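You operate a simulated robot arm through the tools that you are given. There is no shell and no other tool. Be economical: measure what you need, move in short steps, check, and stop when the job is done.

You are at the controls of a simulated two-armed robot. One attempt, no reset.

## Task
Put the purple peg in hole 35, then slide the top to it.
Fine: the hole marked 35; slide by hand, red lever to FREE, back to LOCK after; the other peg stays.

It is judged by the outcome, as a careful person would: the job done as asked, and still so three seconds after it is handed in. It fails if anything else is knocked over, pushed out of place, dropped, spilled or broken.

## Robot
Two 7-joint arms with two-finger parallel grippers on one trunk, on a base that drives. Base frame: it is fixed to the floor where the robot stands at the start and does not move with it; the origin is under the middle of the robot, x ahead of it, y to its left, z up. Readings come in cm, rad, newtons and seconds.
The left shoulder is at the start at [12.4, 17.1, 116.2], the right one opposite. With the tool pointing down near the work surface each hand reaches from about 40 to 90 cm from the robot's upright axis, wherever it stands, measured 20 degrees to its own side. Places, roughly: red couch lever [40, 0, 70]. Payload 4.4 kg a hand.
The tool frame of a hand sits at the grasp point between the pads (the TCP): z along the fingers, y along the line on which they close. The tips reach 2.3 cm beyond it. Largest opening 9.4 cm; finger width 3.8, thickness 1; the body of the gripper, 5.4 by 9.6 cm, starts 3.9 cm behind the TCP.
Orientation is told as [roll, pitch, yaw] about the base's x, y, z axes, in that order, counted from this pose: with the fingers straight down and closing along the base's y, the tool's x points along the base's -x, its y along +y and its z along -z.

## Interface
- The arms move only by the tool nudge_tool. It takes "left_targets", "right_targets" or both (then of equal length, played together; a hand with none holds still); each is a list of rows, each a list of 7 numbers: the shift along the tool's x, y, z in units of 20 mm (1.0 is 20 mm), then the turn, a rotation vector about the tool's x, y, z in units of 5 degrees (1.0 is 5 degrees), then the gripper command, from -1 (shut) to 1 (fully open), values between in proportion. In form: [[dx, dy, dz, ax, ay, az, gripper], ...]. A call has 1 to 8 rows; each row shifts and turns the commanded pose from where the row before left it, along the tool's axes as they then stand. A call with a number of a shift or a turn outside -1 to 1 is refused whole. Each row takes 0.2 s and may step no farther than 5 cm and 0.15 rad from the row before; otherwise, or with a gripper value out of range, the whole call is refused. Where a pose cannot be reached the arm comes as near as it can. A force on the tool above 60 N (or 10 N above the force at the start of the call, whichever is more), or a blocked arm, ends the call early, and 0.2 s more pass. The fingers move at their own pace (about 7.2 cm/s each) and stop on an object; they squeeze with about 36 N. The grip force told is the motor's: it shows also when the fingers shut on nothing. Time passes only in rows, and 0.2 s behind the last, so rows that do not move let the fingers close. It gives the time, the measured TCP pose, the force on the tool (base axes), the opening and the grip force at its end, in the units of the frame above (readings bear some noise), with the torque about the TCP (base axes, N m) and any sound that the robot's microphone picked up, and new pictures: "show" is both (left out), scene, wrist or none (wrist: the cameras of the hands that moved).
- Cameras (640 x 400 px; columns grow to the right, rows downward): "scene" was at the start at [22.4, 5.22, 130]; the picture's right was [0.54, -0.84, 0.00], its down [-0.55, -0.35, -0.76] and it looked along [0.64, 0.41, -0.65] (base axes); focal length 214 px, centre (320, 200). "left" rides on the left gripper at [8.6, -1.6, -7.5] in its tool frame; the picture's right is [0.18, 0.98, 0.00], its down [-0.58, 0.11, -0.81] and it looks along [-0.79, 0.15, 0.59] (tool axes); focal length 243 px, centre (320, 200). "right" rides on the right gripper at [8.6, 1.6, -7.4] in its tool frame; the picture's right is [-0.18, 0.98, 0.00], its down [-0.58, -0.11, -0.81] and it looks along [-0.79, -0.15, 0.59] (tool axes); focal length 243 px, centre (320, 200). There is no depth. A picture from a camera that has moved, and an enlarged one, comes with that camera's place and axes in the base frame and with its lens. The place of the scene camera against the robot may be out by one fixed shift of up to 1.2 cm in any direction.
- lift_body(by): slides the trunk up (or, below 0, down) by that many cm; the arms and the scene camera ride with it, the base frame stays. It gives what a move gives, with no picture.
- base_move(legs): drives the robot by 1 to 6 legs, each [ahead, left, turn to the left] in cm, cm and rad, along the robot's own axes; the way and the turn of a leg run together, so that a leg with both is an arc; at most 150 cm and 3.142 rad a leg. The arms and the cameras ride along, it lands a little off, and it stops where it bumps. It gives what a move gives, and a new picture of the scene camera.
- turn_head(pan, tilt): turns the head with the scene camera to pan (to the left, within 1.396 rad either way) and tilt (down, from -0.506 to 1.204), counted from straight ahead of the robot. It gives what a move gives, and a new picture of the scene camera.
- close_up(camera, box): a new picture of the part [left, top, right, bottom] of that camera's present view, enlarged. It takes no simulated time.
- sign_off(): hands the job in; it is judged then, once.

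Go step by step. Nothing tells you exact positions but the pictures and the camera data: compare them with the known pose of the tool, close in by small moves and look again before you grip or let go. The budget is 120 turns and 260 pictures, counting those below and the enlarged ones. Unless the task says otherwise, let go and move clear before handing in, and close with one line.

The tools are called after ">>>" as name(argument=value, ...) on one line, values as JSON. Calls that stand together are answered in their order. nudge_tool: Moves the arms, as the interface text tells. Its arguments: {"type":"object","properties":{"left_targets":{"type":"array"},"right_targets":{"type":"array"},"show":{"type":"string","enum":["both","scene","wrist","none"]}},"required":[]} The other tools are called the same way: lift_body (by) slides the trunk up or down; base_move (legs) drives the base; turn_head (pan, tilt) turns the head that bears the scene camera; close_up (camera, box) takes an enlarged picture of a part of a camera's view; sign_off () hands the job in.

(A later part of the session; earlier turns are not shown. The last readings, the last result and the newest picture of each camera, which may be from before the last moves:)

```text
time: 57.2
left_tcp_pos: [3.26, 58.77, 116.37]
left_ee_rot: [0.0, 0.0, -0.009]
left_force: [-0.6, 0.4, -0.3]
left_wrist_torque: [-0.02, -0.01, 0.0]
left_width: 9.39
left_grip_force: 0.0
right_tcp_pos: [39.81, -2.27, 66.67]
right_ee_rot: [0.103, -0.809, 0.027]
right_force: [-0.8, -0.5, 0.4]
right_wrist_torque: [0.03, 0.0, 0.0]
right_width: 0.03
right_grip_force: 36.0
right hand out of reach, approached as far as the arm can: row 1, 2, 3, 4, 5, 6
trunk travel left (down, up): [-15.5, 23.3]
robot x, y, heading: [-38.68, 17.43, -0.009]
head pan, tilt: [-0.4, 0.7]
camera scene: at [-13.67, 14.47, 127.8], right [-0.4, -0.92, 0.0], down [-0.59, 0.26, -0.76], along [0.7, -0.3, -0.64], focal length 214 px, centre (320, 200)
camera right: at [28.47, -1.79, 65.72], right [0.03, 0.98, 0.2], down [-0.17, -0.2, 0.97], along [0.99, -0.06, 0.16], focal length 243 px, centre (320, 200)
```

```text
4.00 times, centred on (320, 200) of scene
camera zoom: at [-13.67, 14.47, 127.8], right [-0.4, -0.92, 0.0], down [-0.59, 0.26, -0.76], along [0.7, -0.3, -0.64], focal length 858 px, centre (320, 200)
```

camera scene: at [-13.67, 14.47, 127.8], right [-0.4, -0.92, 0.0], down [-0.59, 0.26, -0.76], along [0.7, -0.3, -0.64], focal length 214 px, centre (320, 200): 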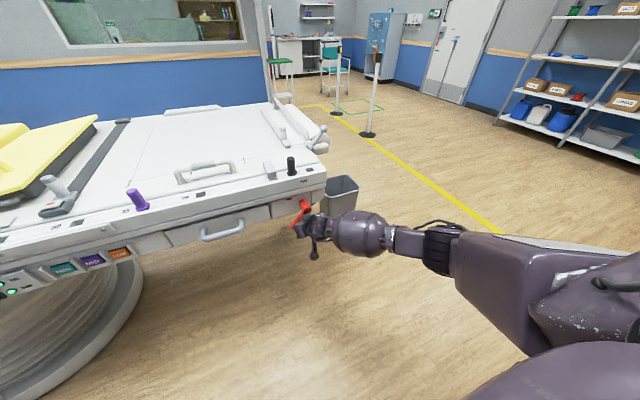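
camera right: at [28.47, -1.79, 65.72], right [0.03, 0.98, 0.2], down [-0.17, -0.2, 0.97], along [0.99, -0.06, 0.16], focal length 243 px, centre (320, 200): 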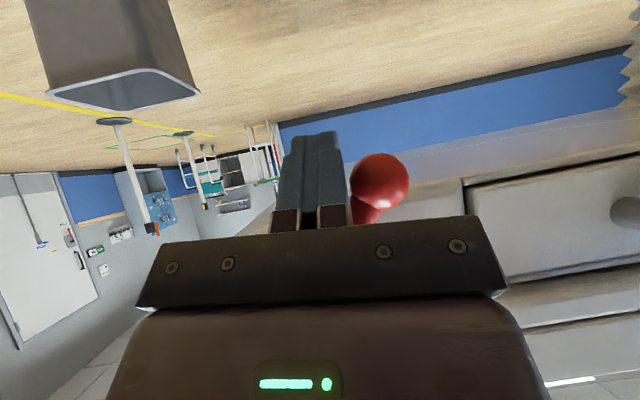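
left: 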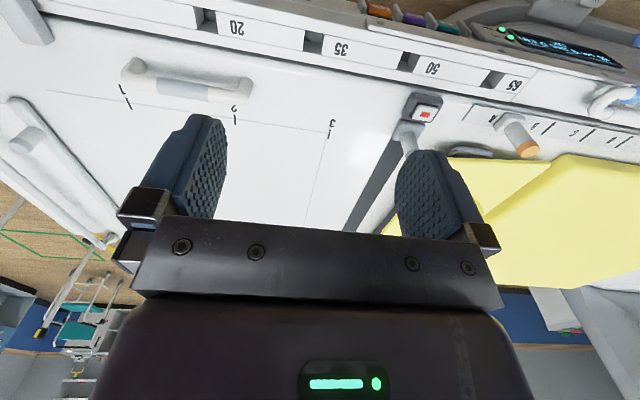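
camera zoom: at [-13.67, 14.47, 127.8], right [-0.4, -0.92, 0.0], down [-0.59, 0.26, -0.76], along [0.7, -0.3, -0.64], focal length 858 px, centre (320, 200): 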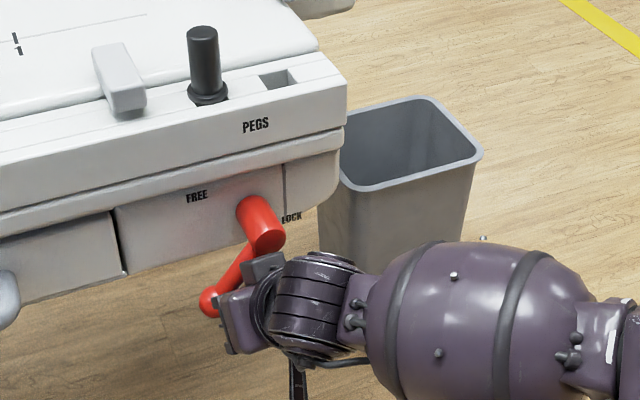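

The arm is at a joint limit sideways; I use the base to carry the hand 3 cm left.

>>> base_move(legs=[[0, 3, 0]])

>>> nudge_tool(right_targets=[[-0.3, 0.0, -0.3, 0, 0.3, 0, -1], [-0.3, 0.0, -0.3, 0, 0.3, 0, -1], [-0.3, 0.0, -0.3, 0, 0.3, 0, -1], [0, 0, 0, 0, 0, 0, -1]])

>>> close_up(camera="scene", box=[250, 150, 390, 250])

```text
time: 58.1
left_tcp_pos: [3.22, 61.81, 116.22]
left_ee_rot: [0.0, 0.001, -0.007]
left_force: [-0.9, 0.1, -1.0]
left_wrist_torque: [-0.05, 0.04, 0.02]
left_width: 9.38
left_grip_force: 0.1
right_tcp_pos: [39.76, 0.54, 66.78]
right_ee_rot: [0.101, -0.811, 0.028]
right_force: [0.1, 0.3, -0.4]
right_wrist_torque: [0.0, 0.0, -0.01]
right_width: 0.01
right_grip_force: 35.7
trunk travel left (down, up): [-15.5, 23.3]
robot x, y, heading: [-38.63, 20.23, -0.008]
head pan, tilt: [-0.4, 0.7]
camera scene: at [-13.65, 17.5, 127.8], right [-0.4, -0.92, 0.0], down [-0.59, 0.26, -0.77], along [0.7, -0.3, -0.64], focal length 214 px, centre (320, 200)
```

scene: 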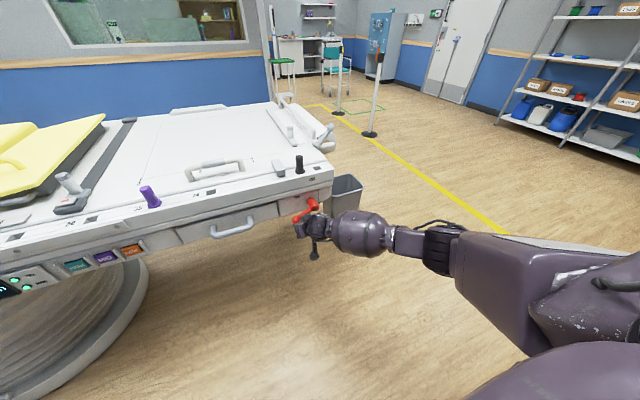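

```text
time: 59.1
left_tcp_pos: [3.14, 61.76, 116.38]
left_ee_rot: [-0.002, 0.0, -0.008]
left_force: [-0.5, -0.2, 0.3]
left_wrist_torque: [-0.02, -0.02, -0.01]
left_width: 9.38
left_grip_force: 0.0
right_tcp_pos: [39.86, 0.48, 69.3]
right_ee_rot: [0.093, -0.729, 0.038]
right_force: [0.1, 0.5, 0.4]
right_wrist_torque: [0.01, -0.03, 0.01]
right_width: 0.0
right_grip_force: 36.3
trunk travel left (down, up): [-15.5, 23.3]
robot x, y, heading: [-38.86, 20.28, -0.008]
head pan, tilt: [-0.4, 0.7]
camera scene: at [-13.64, 17.44, 127.8], right [-0.4, -0.92, 0.0], down [-0.59, 0.26, -0.76], along [0.7, -0.3, -0.64], focal length 214 px, centre (320, 200)
camera right: at [28.48, 0.94, 69.14], right [0.04, 0.98, 0.19], down [-0.09, -0.19, 0.98], along [1.0, -0.05, 0.08], focal length 243 px, centre (320, 200)
```

scene: 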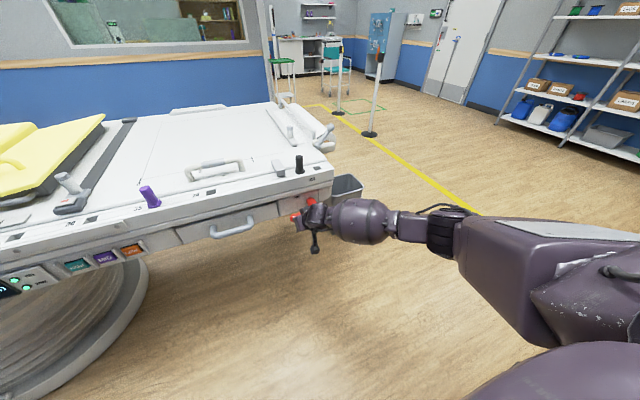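
right: 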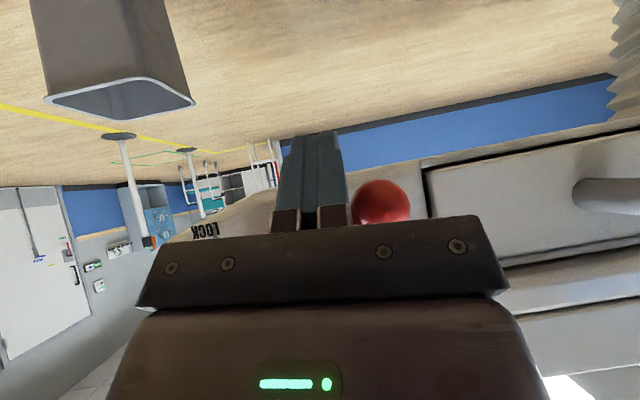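

```text
4.00 times, centred on (320, 200) of scene
camera zoom: at [-13.64, 17.44, 127.8], right [-0.4, -0.92, 0.0], down [-0.59, 0.26, -0.76], along [0.7, -0.3, -0.64], focal length 858 px, centre (320, 200)
```

zoom: 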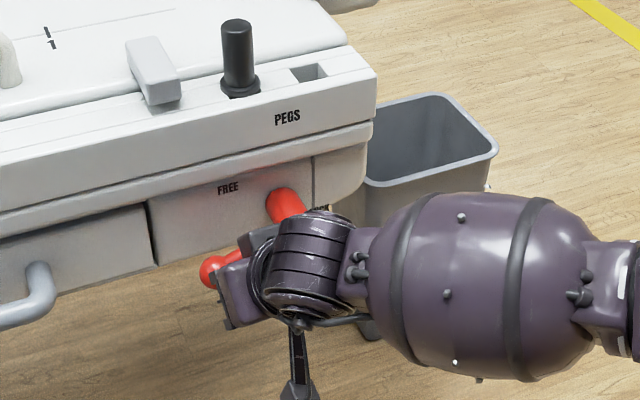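

The lever is at about 73°. The finger is under its arm now; I raise gently until it stops at FREE.

>>> nudge_tool(right_targets=[[-0.167, 0.0, -0.186, 0, 0, 0, -1], [-0.167, 0.0, -0.186, 0, 0, 0, -1], [-0.167, 0.0, -0.186, 0, 0, 0, -1], [-0.1, 0.0, -0.11, 0, 0, 0, -1], [0, 0, 0, 0, 0, 0, -1]], show="wrist")

>>> close_up(camera="scene", box=[250, 150, 390, 250])

```text
time: 60.3
left_tcp_pos: [3.19, 61.75, 116.37]
left_ee_rot: [0.0, 0.0, -0.011]
left_force: [-0.7, 0.1, 0.0]
left_wrist_torque: [-0.02, 0.02, -0.01]
left_width: 9.39
left_grip_force: 0.1
right_tcp_pos: [39.77, 0.27, 71.17]
right_ee_rot: [0.097, -0.732, 0.039]
right_force: [0.3, -0.3, 0.0]
right_wrist_torque: [0.0, -0.01, 0.02]
right_width: 0.01
right_grip_force: 35.9
trunk travel left (down, up): [-15.5, 23.3]
robot x, y, heading: [-38.86, 20.09, -0.007]
head pan, tilt: [-0.4, 0.7]
camera right: at [28.44, 0.8, 70.97], right [0.04, 0.98, 0.19], down [-0.09, -0.19, 0.98], along [1.0, -0.05, 0.08], focal length 243 px, centre (320, 200)
```

right: 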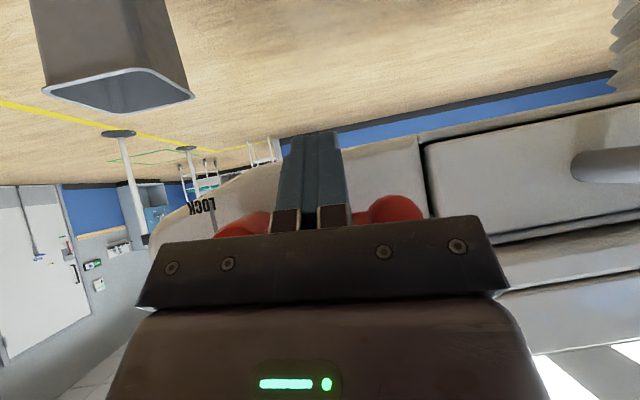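

```text
4.00 times, centred on (320, 200) of scene
camera zoom: at [-13.65, 17.44, 127.8], right [-0.4, -0.92, 0.0], down [-0.59, 0.26, -0.76], along [0.7, -0.3, -0.64], focal length 858 px, centre (320, 200)
```

zoom: 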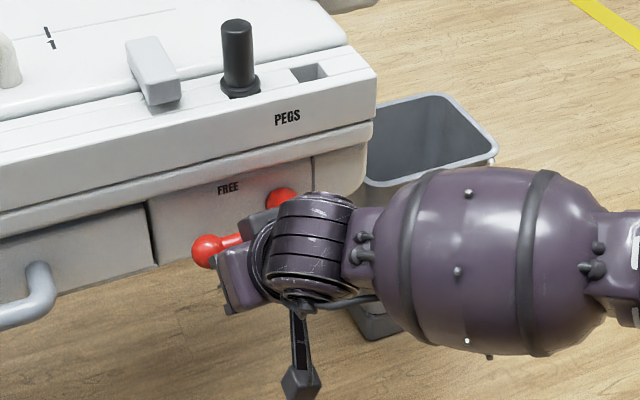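

Arm is about horizontal; pushing a bit more to feel a stop.

>>> nudge_tool(right_targets=[[-0.1, 0.0, -0.11, 0, 0, 0, -1], [-0.1, 0.0, -0.11, 0, 0, 0, -1], [-0.1, 0.0, -0.11, 0, 0, 0, -1], [0, 0, 0, 0, 0, 0, -1]], show="wrist")

>>> close_up(camera="scene", box=[250, 150, 390, 250])

```text
time: 61.3
left_tcp_pos: [3.31, 61.77, 116.34]
left_ee_rot: [0.0, 0.002, -0.008]
left_force: [0.0, -0.3, -0.5]
left_wrist_torque: [0.0, 0.02, -0.02]
left_width: 9.4
left_grip_force: 0.1
right_tcp_pos: [39.75, 0.19, 71.74]
right_ee_rot: [0.093, -0.727, 0.039]
right_force: [-6.6, 2.2, -11.4]
right_wrist_torque: [0.12, 0.02, -0.04]
right_width: 0.0
right_grip_force: 35.9
trunk travel left (down, up): [-15.5, 23.3]
robot x, y, heading: [-38.99, 20.58, -0.009]
head pan, tilt: [-0.4, 0.7]
camera right: at [28.35, 0.71, 71.6], right [0.04, 0.98, 0.19], down [-0.09, -0.19, 0.98], along [1.0, -0.05, 0.08], focal length 243 px, centre (320, 200)
```

right: 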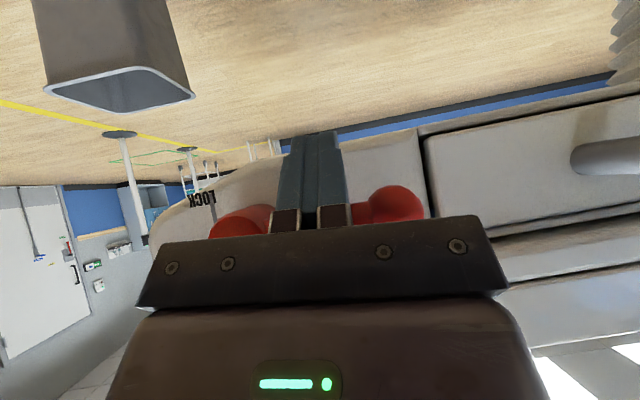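

```text
4.00 times, centred on (320, 200) of scene
camera zoom: at [-13.57, 17.43, 127.75], right [-0.4, -0.92, 0.0], down [-0.59, 0.26, -0.76], along [0.7, -0.3, -0.64], focal length 858 px, centre (320, 200)
```

zoom: 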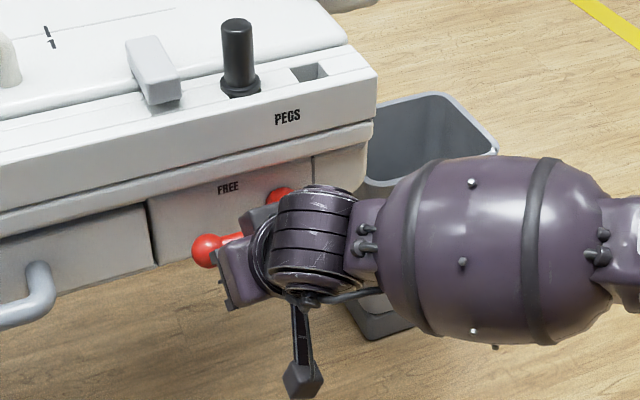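

The stop is felt (11 N): lever at FREE. I withdraw the hand down and back.

>>> nudge_tool(right_targets=[[0.3, 0, 0.33, 0, 0, 0, -1], [0.3, 0, 0.33, 0, 0, 0, -1], [0.67, 0, -0.6, 0, 0, 0, -1], [0.67, 0, -0.6, 0, 0, 0, -1], [0.67, 0, -0.6, 0, 0, 0, -1], [0.67, 0, -0.6, 0, 0, 0, -1], [0.67, 0, -0.6, 0, 0, 0, -1], [0.67, 0, -0.6, 0, 0, 0, -1]])

>>> close_up(camera="scene", box=[250, 150, 390, 250])

```text
time: 63.1
left_tcp_pos: [3.19, 61.77, 116.42]
left_ee_rot: [0.0, 0.001, -0.009]
left_force: [-0.1, 0.6, 0.7]
left_wrist_torque: [0.01, -0.01, 0.0]
left_width: 9.41
left_grip_force: 0.0
right_tcp_pos: [29.1, -1.29, 70.22]
right_ee_rot: [0.097, -0.731, 0.039]
right_force: [-0.1, 0.0, 0.6]
right_wrist_torque: [0.0, 0.05, 0.02]
right_width: 0.01
right_grip_force: 35.9
right hand out of reach, approached as far as the arm can: row 8
trunk travel left (down, up): [-15.5, 23.3]
robot x, y, heading: [-39.13, 20.39, -0.01]
head pan, tilt: [-0.4, 0.7]
camera scene: at [-13.67, 17.39, 127.8], right [-0.4, -0.92, 0.0], down [-0.59, 0.26, -0.76], along [0.7, -0.3, -0.64], focal length 214 px, centre (320, 200)
camera right: at [17.73, -0.79, 70.02], right [0.04, 0.98, 0.19], down [-0.09, -0.19, 0.98], along [1.0, -0.05, 0.08], focal length 243 px, centre (320, 200)
```

scene: 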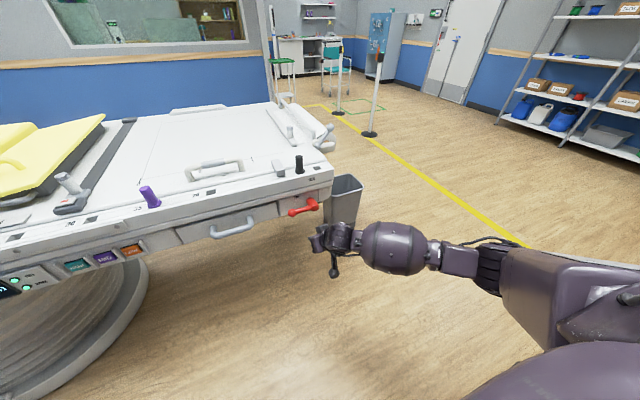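
right: 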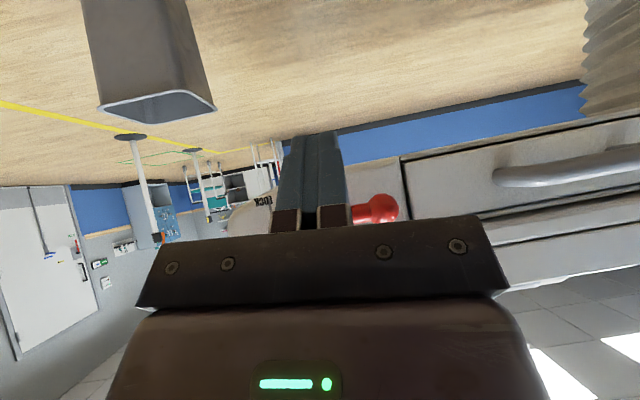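

```text
4.00 times, centred on (320, 200) of scene
camera zoom: at [-13.67, 17.39, 127.8], right [-0.4, -0.92, 0.0], down [-0.59, 0.26, -0.76], along [0.7, -0.3, -0.64], focal length 858 px, centre (320, 200)
```

zoom: 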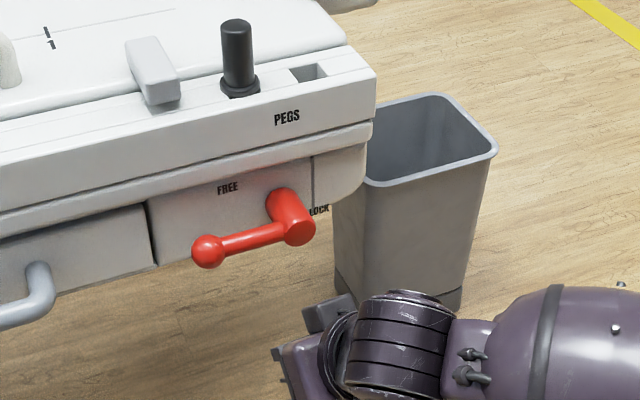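

The lever rests at FREE. Now I bring the right hand back up to a safe tool-down posture before driving forward for the handle.

>>> nudge_tool(right_targets=[[-0.3, 0, -0.33, 0, 1, 0, -1], [-0.542, 0, -0.719, 0, 1, 0, -1], [-0.477, 0, -0.763, 0, 1, 0, -1], [-0.409, 0, -0.802, 0, 1, 0, -1], [-0.337, 0, -0.834, 0, 1, 0, -1], [-0.263, 0, -0.861, 0, 1, 0, -1], [-0.187, 0, -0.88, 0, 1, 0, -1], [-0.11, 0, -0.893, 0, 1, 0, -1]], show="none")

>>> nudge_tool(right_targets=[[0, -0.5, -0.9, 0, 0, 0, -1], [0, -0.5, -0.9, 0, 0, 0, -1], [0, -0.5, -0.9, 0, 0, 0, -1], [0, -0.5, -0.9, 0, 0, 0, -1], [0, -0.5, -0.9, 0, 0, 0, -1], [0, -0.5, -0.9, 0, 0, 0, -1], [0, -0.5, -0.9, 0, 0, 0, -1], [0, -0.5, -0.9, 0, 0, 0, -1]])

```text
time: 64.9
left_tcp_pos: [3.14, 61.75, 116.36]
left_ee_rot: [-0.001, -0.001, -0.009]
left_force: [-0.9, 0.0, -0.3]
left_wrist_torque: [-0.02, -0.02, -0.03]
left_width: 9.38
left_grip_force: 0.1
right_tcp_pos: [29.05, -2.2, 83.57]
right_ee_rot: [0.069, -0.033, 0.099]
right_force: [-0.6, 0.2, 0.0]
right_wrist_torque: [0.0, -0.02, -0.02]
right_width: 0.0
right_grip_force: 36.0
trunk travel left (down, up): [-15.5, 23.3]
robot x, y, heading: [-38.74, 20.66, -0.008]
head pan, tilt: [-0.4, 0.7]
```

```text
time: 66.7
left_tcp_pos: [3.17, 61.85, 116.35]
left_ee_rot: [0.001, 0.0, -0.009]
left_force: [-0.4, -0.1, -0.1]
left_wrist_torque: [0.02, 0.02, -0.01]
left_width: 9.38
left_grip_force: 0.1
right_tcp_pos: [29.5, -11.19, 97.42]
right_ee_rot: [0.072, -0.037, 0.099]
right_force: [0.0, -0.3, -0.1]
right_wrist_torque: [-0.01, -0.02, 0.0]
right_width: 0.01
right_grip_force: 36.3
trunk travel left (down, up): [-15.5, 23.3]
robot x, y, heading: [-38.71, 20.18, -0.011]
head pan, tilt: [-0.4, 0.7]
camera scene: at [-13.69, 17.44, 127.82], right [-0.4, -0.92, 0.0], down [-0.59, 0.26, -0.77], along [0.7, -0.3, -0.64], focal length 214 px, centre (320, 200)
camera right: at [20.61, -10.98, 104.63], right [0.08, 0.99, 0.08], down [0.57, -0.11, 0.82], along [0.82, -0.02, -0.57], focal length 243 px, centre (320, 200)
```

scene: 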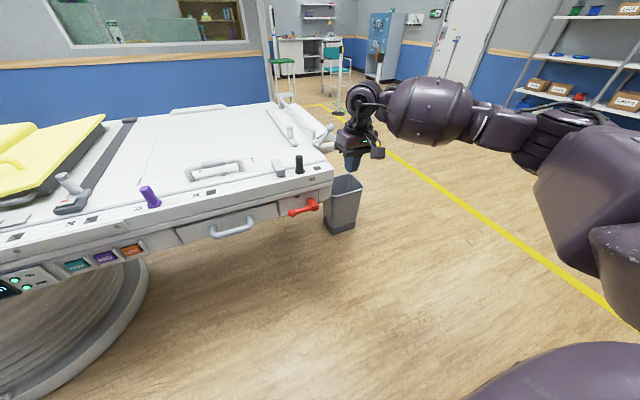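
right: 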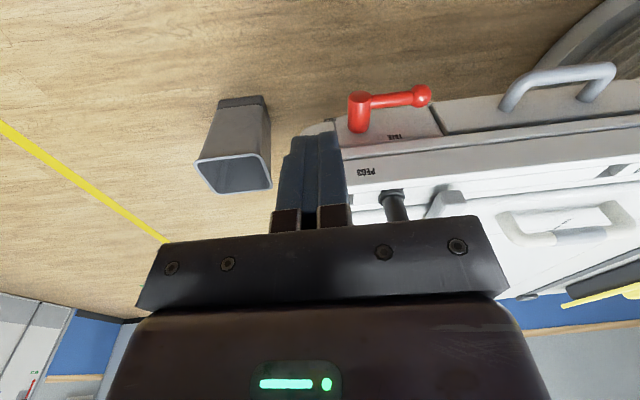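

I raise the right hand a bit more and drive forward 33 cm (with a tiny heading correction), then look at the handle.

>>> nudge_tool(right_targets=[[0, -0.3, -0.9, 0, 0, 0, -1], [0, -0.3, -0.9, 0, 0, 0, -1], [0, -0.3, -0.9, 0, 0, 0, -1], [0, -0.3, -0.9, 0, 0, 0, -1]], show="none")

>>> base_move(legs=[[33, 0, 0.009]])

>>> turn_head(pan=0.2, tilt=0.9)

>>> close_up(camera="left", box=[0, 0, 640, 200])

```text
time: 67.7
left_tcp_pos: [3.35, 61.86, 116.37]
left_ee_rot: [0.0, 0.0, -0.008]
left_force: [-0.3, -0.2, 0.2]
left_wrist_torque: [0.0, 0.01, -0.03]
left_width: 9.41
left_grip_force: 0.1
right_tcp_pos: [29.45, -14.23, 104.32]
right_ee_rot: [0.072, -0.037, 0.1]
right_force: [0.7, 0.3, 0.4]
right_wrist_torque: [0.0, -0.02, 0.01]
right_width: 0.02
right_grip_force: 35.5
trunk travel left (down, up): [-15.5, 23.3]
robot x, y, heading: [-38.65, 20.32, -0.006]
head pan, tilt: [-0.4, 0.7]
```

```text
time: 69.9
left_tcp_pos: [35.54, 61.92, 116.36]
left_ee_rot: [-0.002, 0.0, 0.0]
left_force: [1.0, 0.2, 0.1]
left_wrist_torque: [0.02, 0.04, 0.01]
left_width: 9.42
left_grip_force: 0.0
right_tcp_pos: [62.65, -13.76, 104.36]
right_ee_rot: [0.071, -0.036, 0.106]
right_force: [-0.1, 0.6, -1.0]
right_wrist_torque: [-0.01, 0.01, 0.0]
right_width: 0.0
right_grip_force: 36.4
trunk travel left (down, up): [-15.5, 23.3]
robot x, y, heading: [-5.75, 20.2, 0.0]
head pan, tilt: [-0.4, 0.7]
camera scene: at [19.16, 17.51, 127.8], right [-0.39, -0.92, 0.0], down [-0.59, 0.25, -0.76], along [0.7, -0.3, -0.64], focal length 214 px, centre (320, 200)
```

scene: 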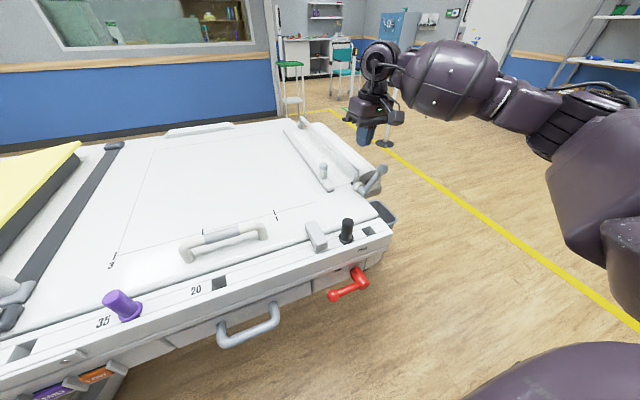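

```text
time: 70.9
left_tcp_pos: [35.67, 61.93, 116.45]
left_ee_rot: [-0.002, 0.002, -0.001]
left_force: [-0.2, -0.5, 0.3]
left_wrist_torque: [0.06, -0.01, -0.01]
left_width: 9.41
left_grip_force: 0.1
right_tcp_pos: [62.7, -13.69, 104.4]
right_ee_rot: [0.072, -0.038, 0.109]
right_force: [-0.2, 0.2, -0.1]
right_wrist_torque: [-0.02, 0.01, 0.01]
right_width: 0.02
right_grip_force: 36.6
trunk travel left (down, up): [-15.5, 23.3]
robot x, y, heading: [-6.19, 20.41, -0.003]
head pan, tilt: [0.201, 0.901]
camera scene: at [18.71, 22.32, 126.19], right [0.2, -0.98, 0.0], down [-0.77, -0.16, -0.62], along [0.61, 0.12, -0.78], focal length 214 px, centre (320, 200)
```

scene: 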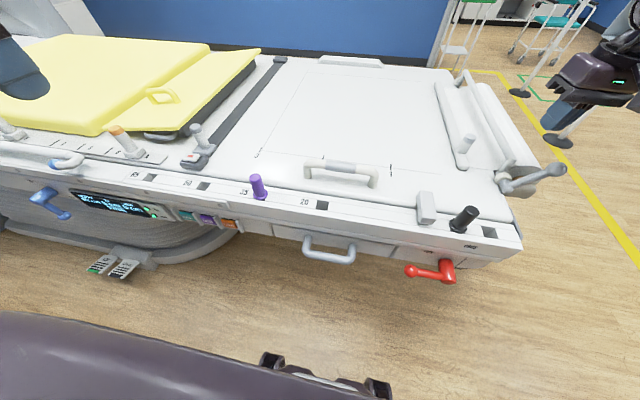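

```text
1.00 times, centred on (320, 100) of left (not enlarged: the box is as wide or as high as the picture)
camera zoom: at [26.95, 60.36, 123.9], right [-0.18, 0.98, 0.0], down [0.58, 0.11, 0.81], along [0.79, 0.15, -0.59], focal length 243 px, centre (320, 300)
```

zoom: 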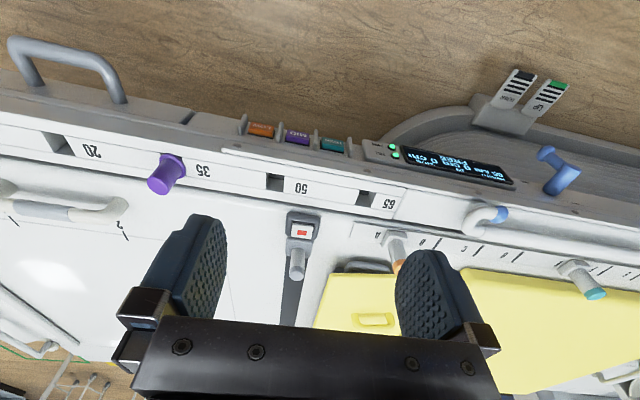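

The lever is still at FREE. I bring the left hand over toward the handle, turning it 90° on the way so the fingers will close across the bar; and read the display.

>>> nudge_tool(left_targets=[[-0.464, -0.84, 0.3, 0, 0, 1, 0.5], [-0.535, -0.797, 0.3, 0, 0, 1, 0.5], [-0.603, -0.746, 0.3, 0, 0, 1, 0.5], [-0.665, -0.691, 0.3, 0, 0, 1, 0.5], [-0.723, -0.63, 0.3, 0, 0, 1, 0.5], [-0.776, -0.565, 0.3, 0, 0, 1, 0.5], [-0.822, -0.495, 0.3, 0, 0, 1, 0.5], [-0.862, -0.422, 0.3, 0, 0, 1, 0.5]], show="none")

>>> close_up(camera="scene", box=[60, 180, 180, 230])

```text
time: 72.7
left_tcp_pos: [43.04, 48.43, 111.54]
left_ee_rot: [0.0, 0.0, -0.7]
left_force: [0.6, -0.7, -0.7]
left_wrist_torque: [-0.04, 0.01, 0.0]
left_width: 7.06
left_grip_force: 0.2
right_tcp_pos: [62.54, -13.8, 104.22]
right_ee_rot: [0.071, -0.036, 0.106]
right_force: [-0.6, -0.4, -0.8]
right_wrist_torque: [0.02, 0.04, 0.01]
right_width: 0.0
right_grip_force: 36.3
trunk travel left (down, up): [-15.5, 23.3]
robot x, y, heading: [-5.65, 20.3, 0.0]
head pan, tilt: [0.201, 0.901]
```

```text
5.33 times, centred on (120, 205) of scene
camera zoom: at [18.78, 22.29, 126.16], right [0.2, -0.98, 0.0], down [-0.77, -0.16, -0.62], along [0.61, 0.12, -0.78], focal length 1144 px, centre (1387, 173)
```

zoom: 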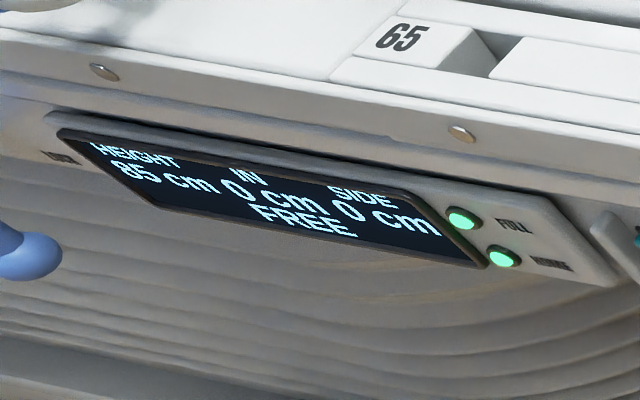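

The display reads FREE, IN 0 cm: useful. Continuing the left hand to the handle.

>>> nudge_tool(left_targets=[[-0.895, -0.345, 0.3, 0, 0, 1, 0.5], [-0.922, -0.266, 0.3, 0, 0, 1, 0.5], [-0.941, -0.185, 0.3, 0, 0, 1, 0.5], [-0.954, -0.102, 0.3, 0, 0, 1, 0.5], [-0.959, -0.018, 0.3, 0, 0, 1, 0.5], [-0.957, 0.066, 0.3, 0, 0, 1, 0.5], [-0.948, 0.149, 0.3, 0, 0, 1, 0.5], [-0.931, 0.231, 0.3, 0, 0, 1, 0.5]], show="none")

>>> nudge_tool(left_targets=[[-0.908, 0.311, 0.3, 0, 0, 1, 0.5], [-0.877, 0.389, 0.3, 0, 0, 1, 0.5], [-0.84, 0.464, 0.3, 0, 0, 0, 0.5], [-0.84, 0.464, 0.3, 0, 0, 0, 0.5], [0, 0, 0, 0, 0, 0, 0.5]])

```text
time: 74.5
left_tcp_pos: [50.6, 35.15, 106.81]
left_ee_rot: [0.0, 0.002, -1.398]
left_force: [0.1, -1.1, 0.3]
left_wrist_torque: [0.0, 0.02, 0.02]
left_width: 7.06
left_grip_force: 0.1
right_tcp_pos: [62.65, -13.78, 104.34]
right_ee_rot: [0.072, -0.037, 0.105]
right_force: [0.4, -0.4, 0.7]
right_wrist_torque: [0.0, -0.01, 0.01]
right_width: 0.0
right_grip_force: 36.4
trunk travel left (down, up): [-15.5, 23.3]
robot x, y, heading: [-5.58, 20.34, -0.003]
head pan, tilt: [0.201, 0.901]
```

```text
time: 75.7
left_tcp_pos: [54.21, 28.33, 104.3]
left_ee_rot: [-0.001, -0.001, -1.571]
left_force: [-0.1, 0.0, 0.7]
left_wrist_torque: [0.0, -0.01, -0.02]
left_width: 7.06
left_grip_force: 0.1
right_tcp_pos: [62.63, -13.67, 104.35]
right_ee_rot: [0.07, -0.037, 0.108]
right_force: [1.0, 0.0, 0.3]
right_wrist_torque: [0.0, 0.04, 0.0]
right_width: 0.0
right_grip_force: 35.4
trunk travel left (down, up): [-15.5, 23.3]
robot x, y, heading: [-6.18, 20.15, -0.003]
head pan, tilt: [0.201, 0.901]
camera scene: at [18.67, 22.34, 126.2], right [0.2, -0.98, 0.0], down [-0.77, -0.16, -0.62], along [0.61, 0.12, -0.78], focal length 214 px, centre (320, 200)
camera left: at [52.63, 37.02, 111.87], right [0.98, 0.18, 0.0], down [0.11, -0.58, 0.81], along [0.15, -0.79, -0.59], focal length 243 px, centre (320, 200)
```

scene: 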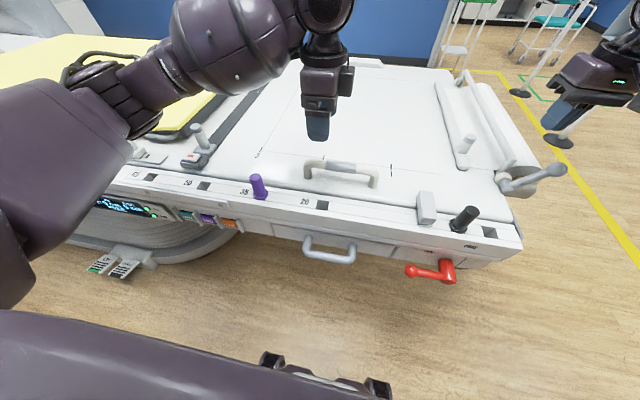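
left: 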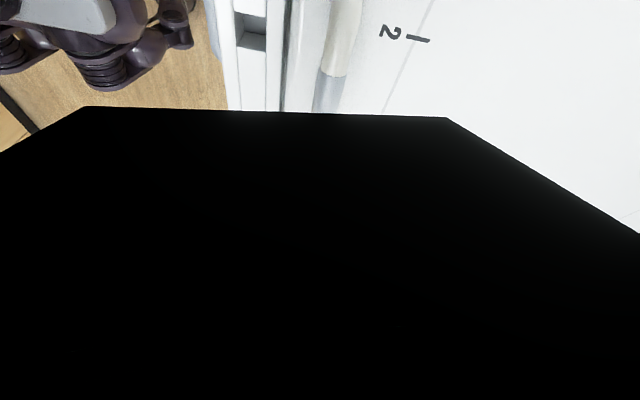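

The bar is about at x=55.8, z≈91.5, middle y≈24. I move above it and check.

>>> nudge_tool(left_targets=[[-0.54, 0.2, 0.7, 0, 0, 0, 0.5], [-0.54, 0.2, 0.7, 0, 0, 0, 0.5], [-0.54, 0.2, 0.7, 0, 0, 0, 0.5], [-0.54, 0.2, 0.7, 0, 0, 0, 0.5], [0, 0, 0.7, 0, 0, 0, 0.5], [0, 0, 0, 0, 0, 0, 0.5]])

>>> close_up(camera="scene", box=[270, 90, 410, 200])

```text
time: 77.1
left_tcp_pos: [55.72, 24.07, 97.51]
left_ee_rot: [0.001, 0.0, -1.57]
left_force: [0.2, 0.2, -0.8]
left_wrist_torque: [-0.02, 0.01, 0.05]
left_width: 7.05
left_grip_force: 0.0
right_tcp_pos: [62.59, -13.77, 104.39]
right_ee_rot: [0.074, -0.037, 0.107]
right_force: [0.1, -0.6, -0.4]
right_wrist_torque: [-0.04, 0.0, 0.01]
right_width: 0.0
right_grip_force: 35.7
trunk travel left (down, up): [-15.5, 23.3]
robot x, y, heading: [-6.11, 20.47, 0.002]
head pan, tilt: [0.201, 0.901]
camera scene: at [18.68, 22.31, 126.2], right [0.2, -0.98, 0.0], down [-0.77, -0.16, -0.62], along [0.61, 0.12, -0.78], focal length 214 px, centre (320, 200)
camera left: at [54.18, 32.72, 104.92], right [0.98, 0.18, 0.0], down [0.11, -0.58, 0.81], along [0.15, -0.79, -0.59], focal length 243 px, centre (320, 200)
```

scene: 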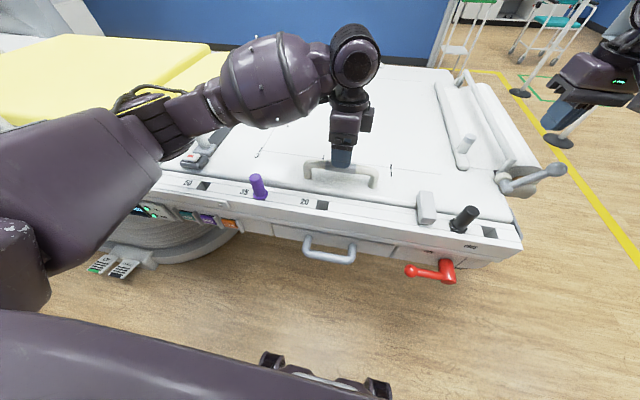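
left: 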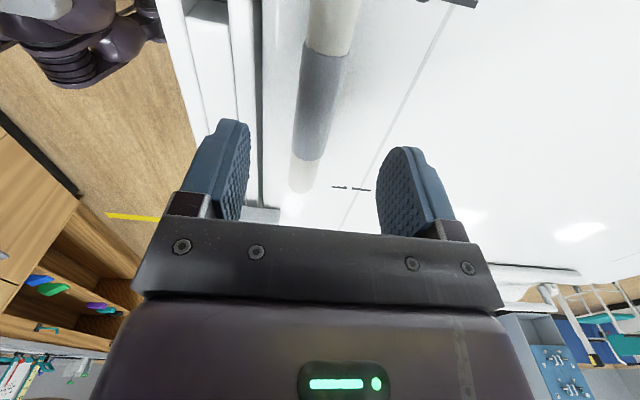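

```text
3.64 times, centred on (340, 145) of scene
camera zoom: at [18.68, 22.31, 126.2], right [0.2, -0.98, 0.0], down [-0.77, -0.16, -0.62], along [0.61, 0.12, -0.78], focal length 780 px, centre (247, 400)
```

zoom: 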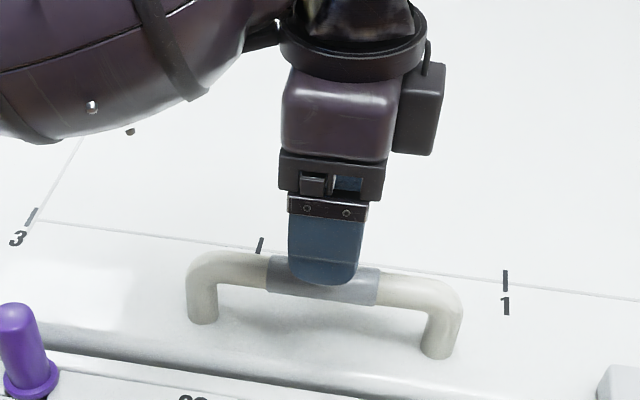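

Bar centre: x≈55.7, z≈90.4, grey part y 19–27. Lowering around it.

>>> nudge_tool(left_targets=[[-0.2, 0, 0.8, 0, 0, 0, 0.5], [-0.1, 0, 0.8, 0, 0, 0, 0.5], [0, 0, 0.8, 0, 0, 0, 0.5], [0, 0, 0.6, 0, 0, 0, 0.5], [0, 0, 0.4, 0, 0, 0, 0.5], [0, 0, 0, 0, 0, 0, 0.5]])

>>> close_up(camera="scene", box=[270, 90, 410, 200])

```text
time: 78.5
left_tcp_pos: [55.95, 23.48, 90.65]
left_ee_rot: [-0.001, 0.001, -1.572]
left_force: [-0.8, 0.0, -0.7]
left_wrist_torque: [0.01, 0.03, -0.02]
left_width: 7.02
left_grip_force: 0.1
right_tcp_pos: [62.6, -13.73, 104.34]
right_ee_rot: [0.072, -0.038, 0.107]
right_force: [-0.4, 0.0, -0.6]
right_wrist_torque: [-0.02, -0.03, 0.0]
right_width: 0.0
right_grip_force: 36.5
trunk travel left (down, up): [-15.5, 23.3]
robot x, y, heading: [-5.66, 20.35, 0.002]
head pan, tilt: [0.201, 0.901]
camera scene: at [18.69, 22.32, 126.19], right [0.2, -0.98, 0.0], down [-0.77, -0.16, -0.62], along [0.61, 0.12, -0.78], focal length 214 px, centre (320, 200)
camera left: at [54.27, 32.18, 98.16], right [0.98, 0.18, 0.0], down [0.11, -0.58, 0.81], along [0.15, -0.79, -0.59], focal length 243 px, centre (320, 200)
```

scene: 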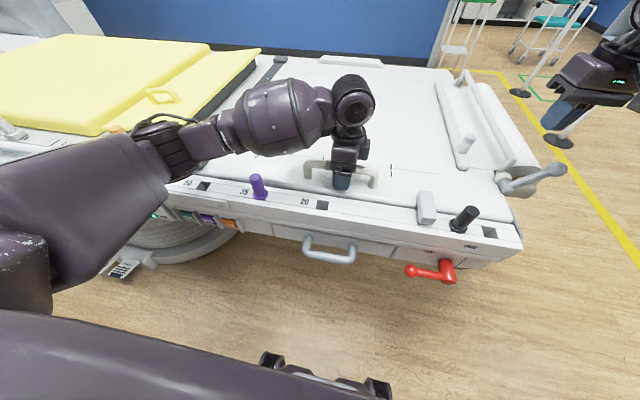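
left: 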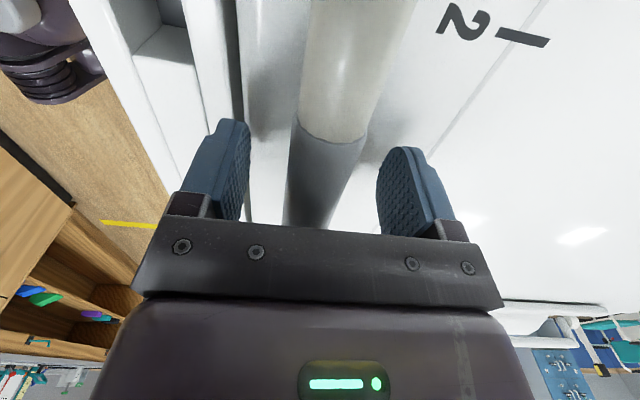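

```text
3.64 times, centred on (340, 145) of scene
camera zoom: at [18.69, 22.32, 126.19], right [0.2, -0.98, 0.0], down [-0.77, -0.16, -0.62], along [0.61, 0.12, -0.78], focal length 780 px, centre (247, 400)
```

zoom: 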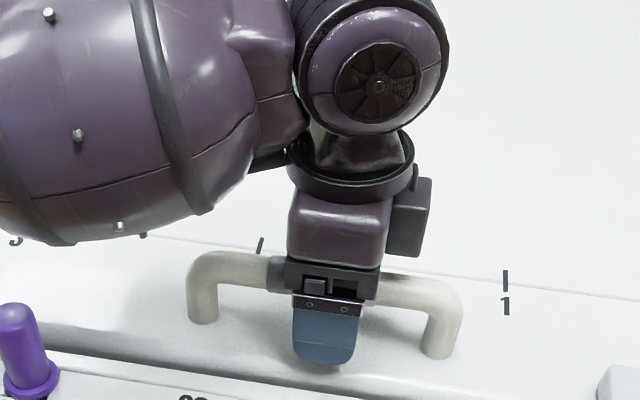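

The bar is between the fingers. Closing.

>>> nudge_tool(left_targets=[[0, 0, 0, 0, 0, 0, -1], [0, 0, 0, 0, 0, 0, -1], [0, 0, 0, 0, 0, 0, -1], [0, 0, 0, 0, 0, 0, -1]], show="none")

>>> nudge_tool(left_targets=[[0.15, 0, 0, 0, 0, 0, -1], [0.25, 0, 0, 0, 0, 0, -1], [0.3, 0, 0, 0, 0, 0, -1], [0.3, 0, 0, 0, 0, 0, -1], [0.2, 0, 0, 0, 0, 0, -1], [0, 0, 0, 0, 0, 0, -1]], show="scene")

```text
time: 79.5
left_tcp_pos: [55.6, 23.53, 90.71]
left_ee_rot: [-0.003, -0.001, -1.573]
left_force: [-32.5, 3.2, -5.8]
left_wrist_torque: [-0.13, -0.15, 0.56]
left_width: 2.18
left_grip_force: 44.8
right_tcp_pos: [62.38, -13.67, 104.52]
right_ee_rot: [0.07, -0.038, 0.108]
right_force: [-0.4, 0.4, 0.2]
right_wrist_torque: [0.02, 0.01, -0.02]
right_width: 0.0
right_grip_force: 35.7
trunk travel left (down, up): [-15.5, 23.3]
robot x, y, heading: [-5.95, 20.42, -0.002]
head pan, tilt: [0.201, 0.901]
```

```text
time: 80.9
left_tcp_pos: [55.65, 26.14, 90.52]
left_ee_rot: [0.0, -0.002, -1.569]
left_force: [-37.4, 1.7, -12.6]
left_wrist_torque: [-0.57, -0.37, -0.05]
left_width: 2.16
left_grip_force: 45.2
right_tcp_pos: [62.51, -13.64, 104.54]
right_ee_rot: [0.068, -0.038, 0.107]
right_force: [0.8, 0.2, 0.9]
right_wrist_torque: [-0.02, -0.01, 0.0]
right_width: 0.0
right_grip_force: 35.6
trunk travel left (down, up): [-15.5, 23.3]
robot x, y, heading: [-5.86, 20.27, -0.002]
head pan, tilt: [0.201, 0.901]
camera scene: at [18.45, 22.37, 126.23], right [0.2, -0.98, 0.0], down [-0.77, -0.16, -0.62], along [0.61, 0.12, -0.78], focal length 214 px, centre (320, 200)
```

scene: 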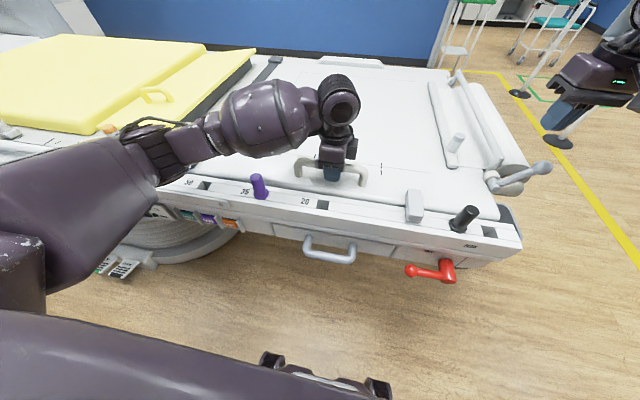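

The top slides with the handle. I relieve the sideways force slightly and carry on sliding left.

>>> nudge_tool(left_targets=[[0.2, -0.1, 0.05, 0, 0, 0, -1], [0.4, -0.05, 0.0, 0, 0, 0, -1], [0.5, 0, 0, 0, 0, 0, -1], [0.5, 0, 0, 0, 0, 0, -1], [0.5, 0, 0, 0, 0, 0, -1], [0.5, 0, 0, 0, 0, 0, -1], [0.5, 0, 0, 0, 0, 0, -1], [0.5, 0, 0, 0, 0, 0, -1]], show="none")

>>> nudge_tool(left_targets=[[0.5, 0, 0, 0, 0, 0, -1], [0.5, 0, 0, 0, 0, 0, -1], [0.5, 0, 0, 0, 0, 0, -1], [0.5, 0, 0, 0, 0, 0, -1], [0.5, 0, 0, 0, 0, 0, -1], [0.5, 0, 0, 0, 0, 0, -1], [0.5, 0, 0, 0, 0, 0, -1], [0.3, 0, 0, 0, 0, 0, -1]], show="scene")

```text
time: 82.7
left_tcp_pos: [55.49, 33.3, 90.66]
left_ee_rot: [0.004, 0.0, -1.569]
left_force: [5.9, 4.9, 12.4]
left_wrist_torque: [-0.85, 0.06, -0.87]
left_width: 2.19
left_grip_force: 45.0
right_tcp_pos: [62.62, -13.62, 104.49]
right_ee_rot: [0.07, -0.038, 0.108]
right_force: [-0.7, 1.0, -0.1]
right_wrist_torque: [0.0, 0.01, 0.02]
right_width: 0.0
right_grip_force: 35.9
trunk travel left (down, up): [-15.5, 23.3]
robot x, y, heading: [-5.71, 19.97, 0.004]
head pan, tilt: [0.201, 0.901]
```

```text
time: 84.5
left_tcp_pos: [55.51, 40.93, 90.67]
left_ee_rot: [0.004, 0.001, -1.57]
left_force: [7.3, 2.5, 20.5]
left_wrist_torque: [-1.05, 0.05, -0.51]
left_width: 2.15
left_grip_force: 44.6
right_tcp_pos: [62.61, -13.55, 104.39]
right_ee_rot: [0.073, -0.037, 0.107]
right_force: [-0.3, -0.3, 0.1]
right_wrist_torque: [0.0, 0.02, -0.01]
right_width: 0.0
right_grip_force: 35.9
trunk travel left (down, up): [-15.5, 23.3]
robot x, y, heading: [-5.73, 19.97, -0.001]
head pan, tilt: [0.201, 0.901]
camera scene: at [18.63, 22.35, 126.22], right [0.2, -0.98, 0.0], down [-0.77, -0.16, -0.62], along [0.61, 0.12, -0.78], focal length 214 px, centre (320, 200)
```

scene: 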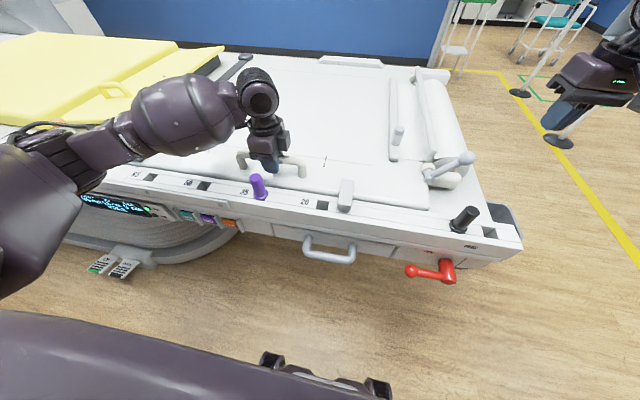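

Halfway (17 cm). Continuing.

>>> nudge_tool(left_targets=[[0.3, 0, -0.05, 0, 0, 0, -1], [0.5, 0, 0, 0, 0, 0, -1], [0.5, 0, 0, 0, 0, 0, -1], [0.5, 0, 0, 0, 0, 0, -1], [0.5, 0, 0, 0, 0, 0, -1], [0.5, 0, 0, 0, 0, 0, -1], [0.5, 0, 0, 0, 0, 0, -1], [0.5, 0, 0, 0, 0, 0, -1]], show="none")

>>> nudge_tool(left_targets=[[0.4, 0, 0, 0, 0, 0, -1], [0.4, 0, 0, 0, 0, 0, -1], [0.4, 0, 0, 0, 0, 0, -1], [0.4, 0, 0, 0, 0, 0, -1], [0.3, 0, 0, 0, 0, 0, -1], [0, 0, 0, 0, 0, 0, -1]], show="scene")

>>> close_up(camera="scene", box=[200, 150, 360, 250])

```text
time: 86.3
left_tcp_pos: [55.45, 48.59, 90.6]
left_ee_rot: [-0.002, 0.002, -1.57]
left_force: [6.0, 5.3, 18.8]
left_wrist_torque: [-0.9, 0.05, -0.76]
left_width: 2.18
left_grip_force: 45.1
right_tcp_pos: [62.63, -13.52, 104.5]
right_ee_rot: [0.07, -0.037, 0.107]
right_force: [-0.1, -0.6, 0.1]
right_wrist_torque: [-0.02, -0.01, 0.0]
right_width: 0.0
right_grip_force: 35.6
trunk travel left (down, up): [-15.5, 23.3]
robot x, y, heading: [-5.96, 20.16, 0.003]
head pan, tilt: [0.201, 0.901]
```

```text
time: 87.7
left_tcp_pos: [55.43, 52.18, 90.64]
left_ee_rot: [0.002, 0.001, -1.571]
left_force: [9.0, 4.9, 16.5]
left_wrist_torque: [-0.96, 0.05, -0.46]
left_width: 2.15
left_grip_force: 44.6
right_tcp_pos: [62.48, -13.56, 104.49]
right_ee_rot: [0.072, -0.037, 0.108]
right_force: [-0.7, 0.0, -0.5]
right_wrist_torque: [0.01, -0.02, -0.02]
right_width: 0.0
right_grip_force: 35.6
trunk travel left (down, up): [-15.5, 23.3]
robot x, y, heading: [-5.73, 20.13, 0.0]
head pan, tilt: [0.201, 0.901]
camera scene: at [18.67, 22.34, 126.2], right [0.2, -0.98, 0.0], down [-0.77, -0.16, -0.62], along [0.61, 0.12, -0.78], focal length 214 px, centre (320, 200)
```

scene: 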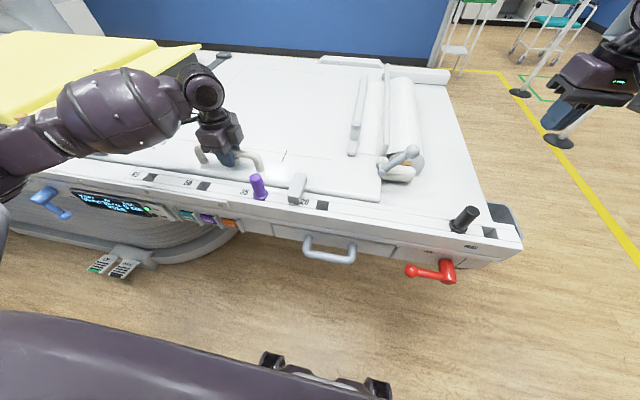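

```text
4.00 times, centred on (280, 200) of scene
camera zoom: at [18.67, 22.34, 126.2], right [0.2, -0.98, 0.0], down [-0.77, -0.16, -0.62], along [0.61, 0.12, -0.78], focal length 858 px, centre (480, 200)
```

zoom: 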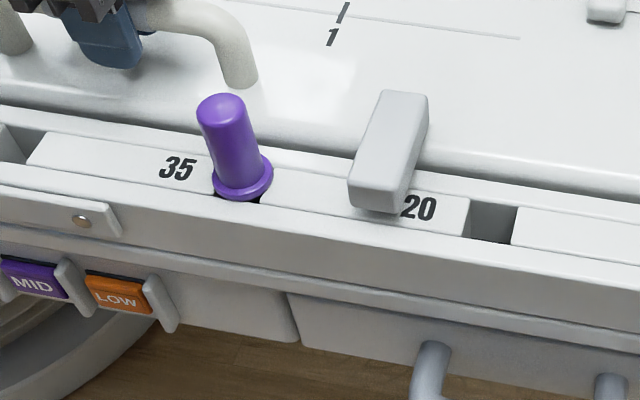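

About 5 cm remain. Moving 4 cm, then creeping.

>>> nudge_tool(left_targets=[[0.4, 0, 0, 0, 0, 0, -1], [0.4, 0, 0, 0, 0, 0, -1], [0.4, 0, 0, 0, 0, 0, -1], [0.4, 0, 0, 0, 0, 0, -1], [0.2, 0, 0, 0, 0, 0, -1], [0, 0, 0, 0, 0, 0, -1]], show="none")

>>> close_up(camera="scene", box=[200, 150, 360, 250])

>>> close_up(camera="scene", box=[60, 180, 180, 230])

```text
time: 89.1
left_tcp_pos: [55.48, 55.74, 90.65]
left_ee_rot: [-0.001, 0.0, -1.572]
left_force: [4.8, 2.1, 11.8]
left_wrist_torque: [-0.48, 0.1, -0.28]
left_width: 2.17
left_grip_force: 44.8
right_tcp_pos: [62.55, -13.7, 104.34]
right_ee_rot: [0.073, -0.037, 0.107]
right_force: [-0.1, 1.1, -0.8]
right_wrist_torque: [-0.01, 0.01, -0.01]
right_width: 0.0
right_grip_force: 36.1
trunk travel left (down, up): [-15.5, 23.3]
robot x, y, heading: [-6.05, 20.22, -0.003]
head pan, tilt: [0.201, 0.901]
```

```text
4.00 times, centred on (280, 200) of scene
camera zoom: at [18.66, 22.32, 126.2], right [0.2, -0.98, 0.0], down [-0.77, -0.16, -0.62], along [0.61, 0.12, -0.78], focal length 858 px, centre (480, 200)
```

zoom: 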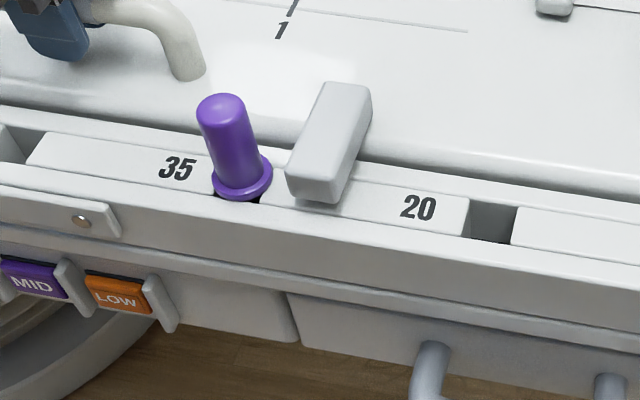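

```text
5.33 times, centred on (120, 205) of scene
camera zoom: at [18.66, 22.32, 126.2], right [0.2, -0.98, 0.0], down [-0.77, -0.16, -0.62], along [0.61, 0.12, -0.78], focal length 1144 px, centre (1387, 173)
```

zoom: 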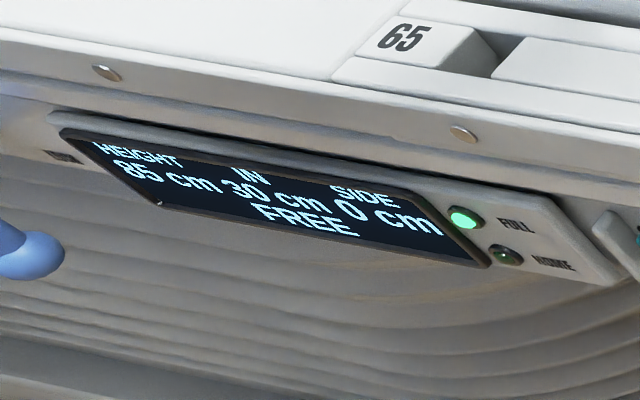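

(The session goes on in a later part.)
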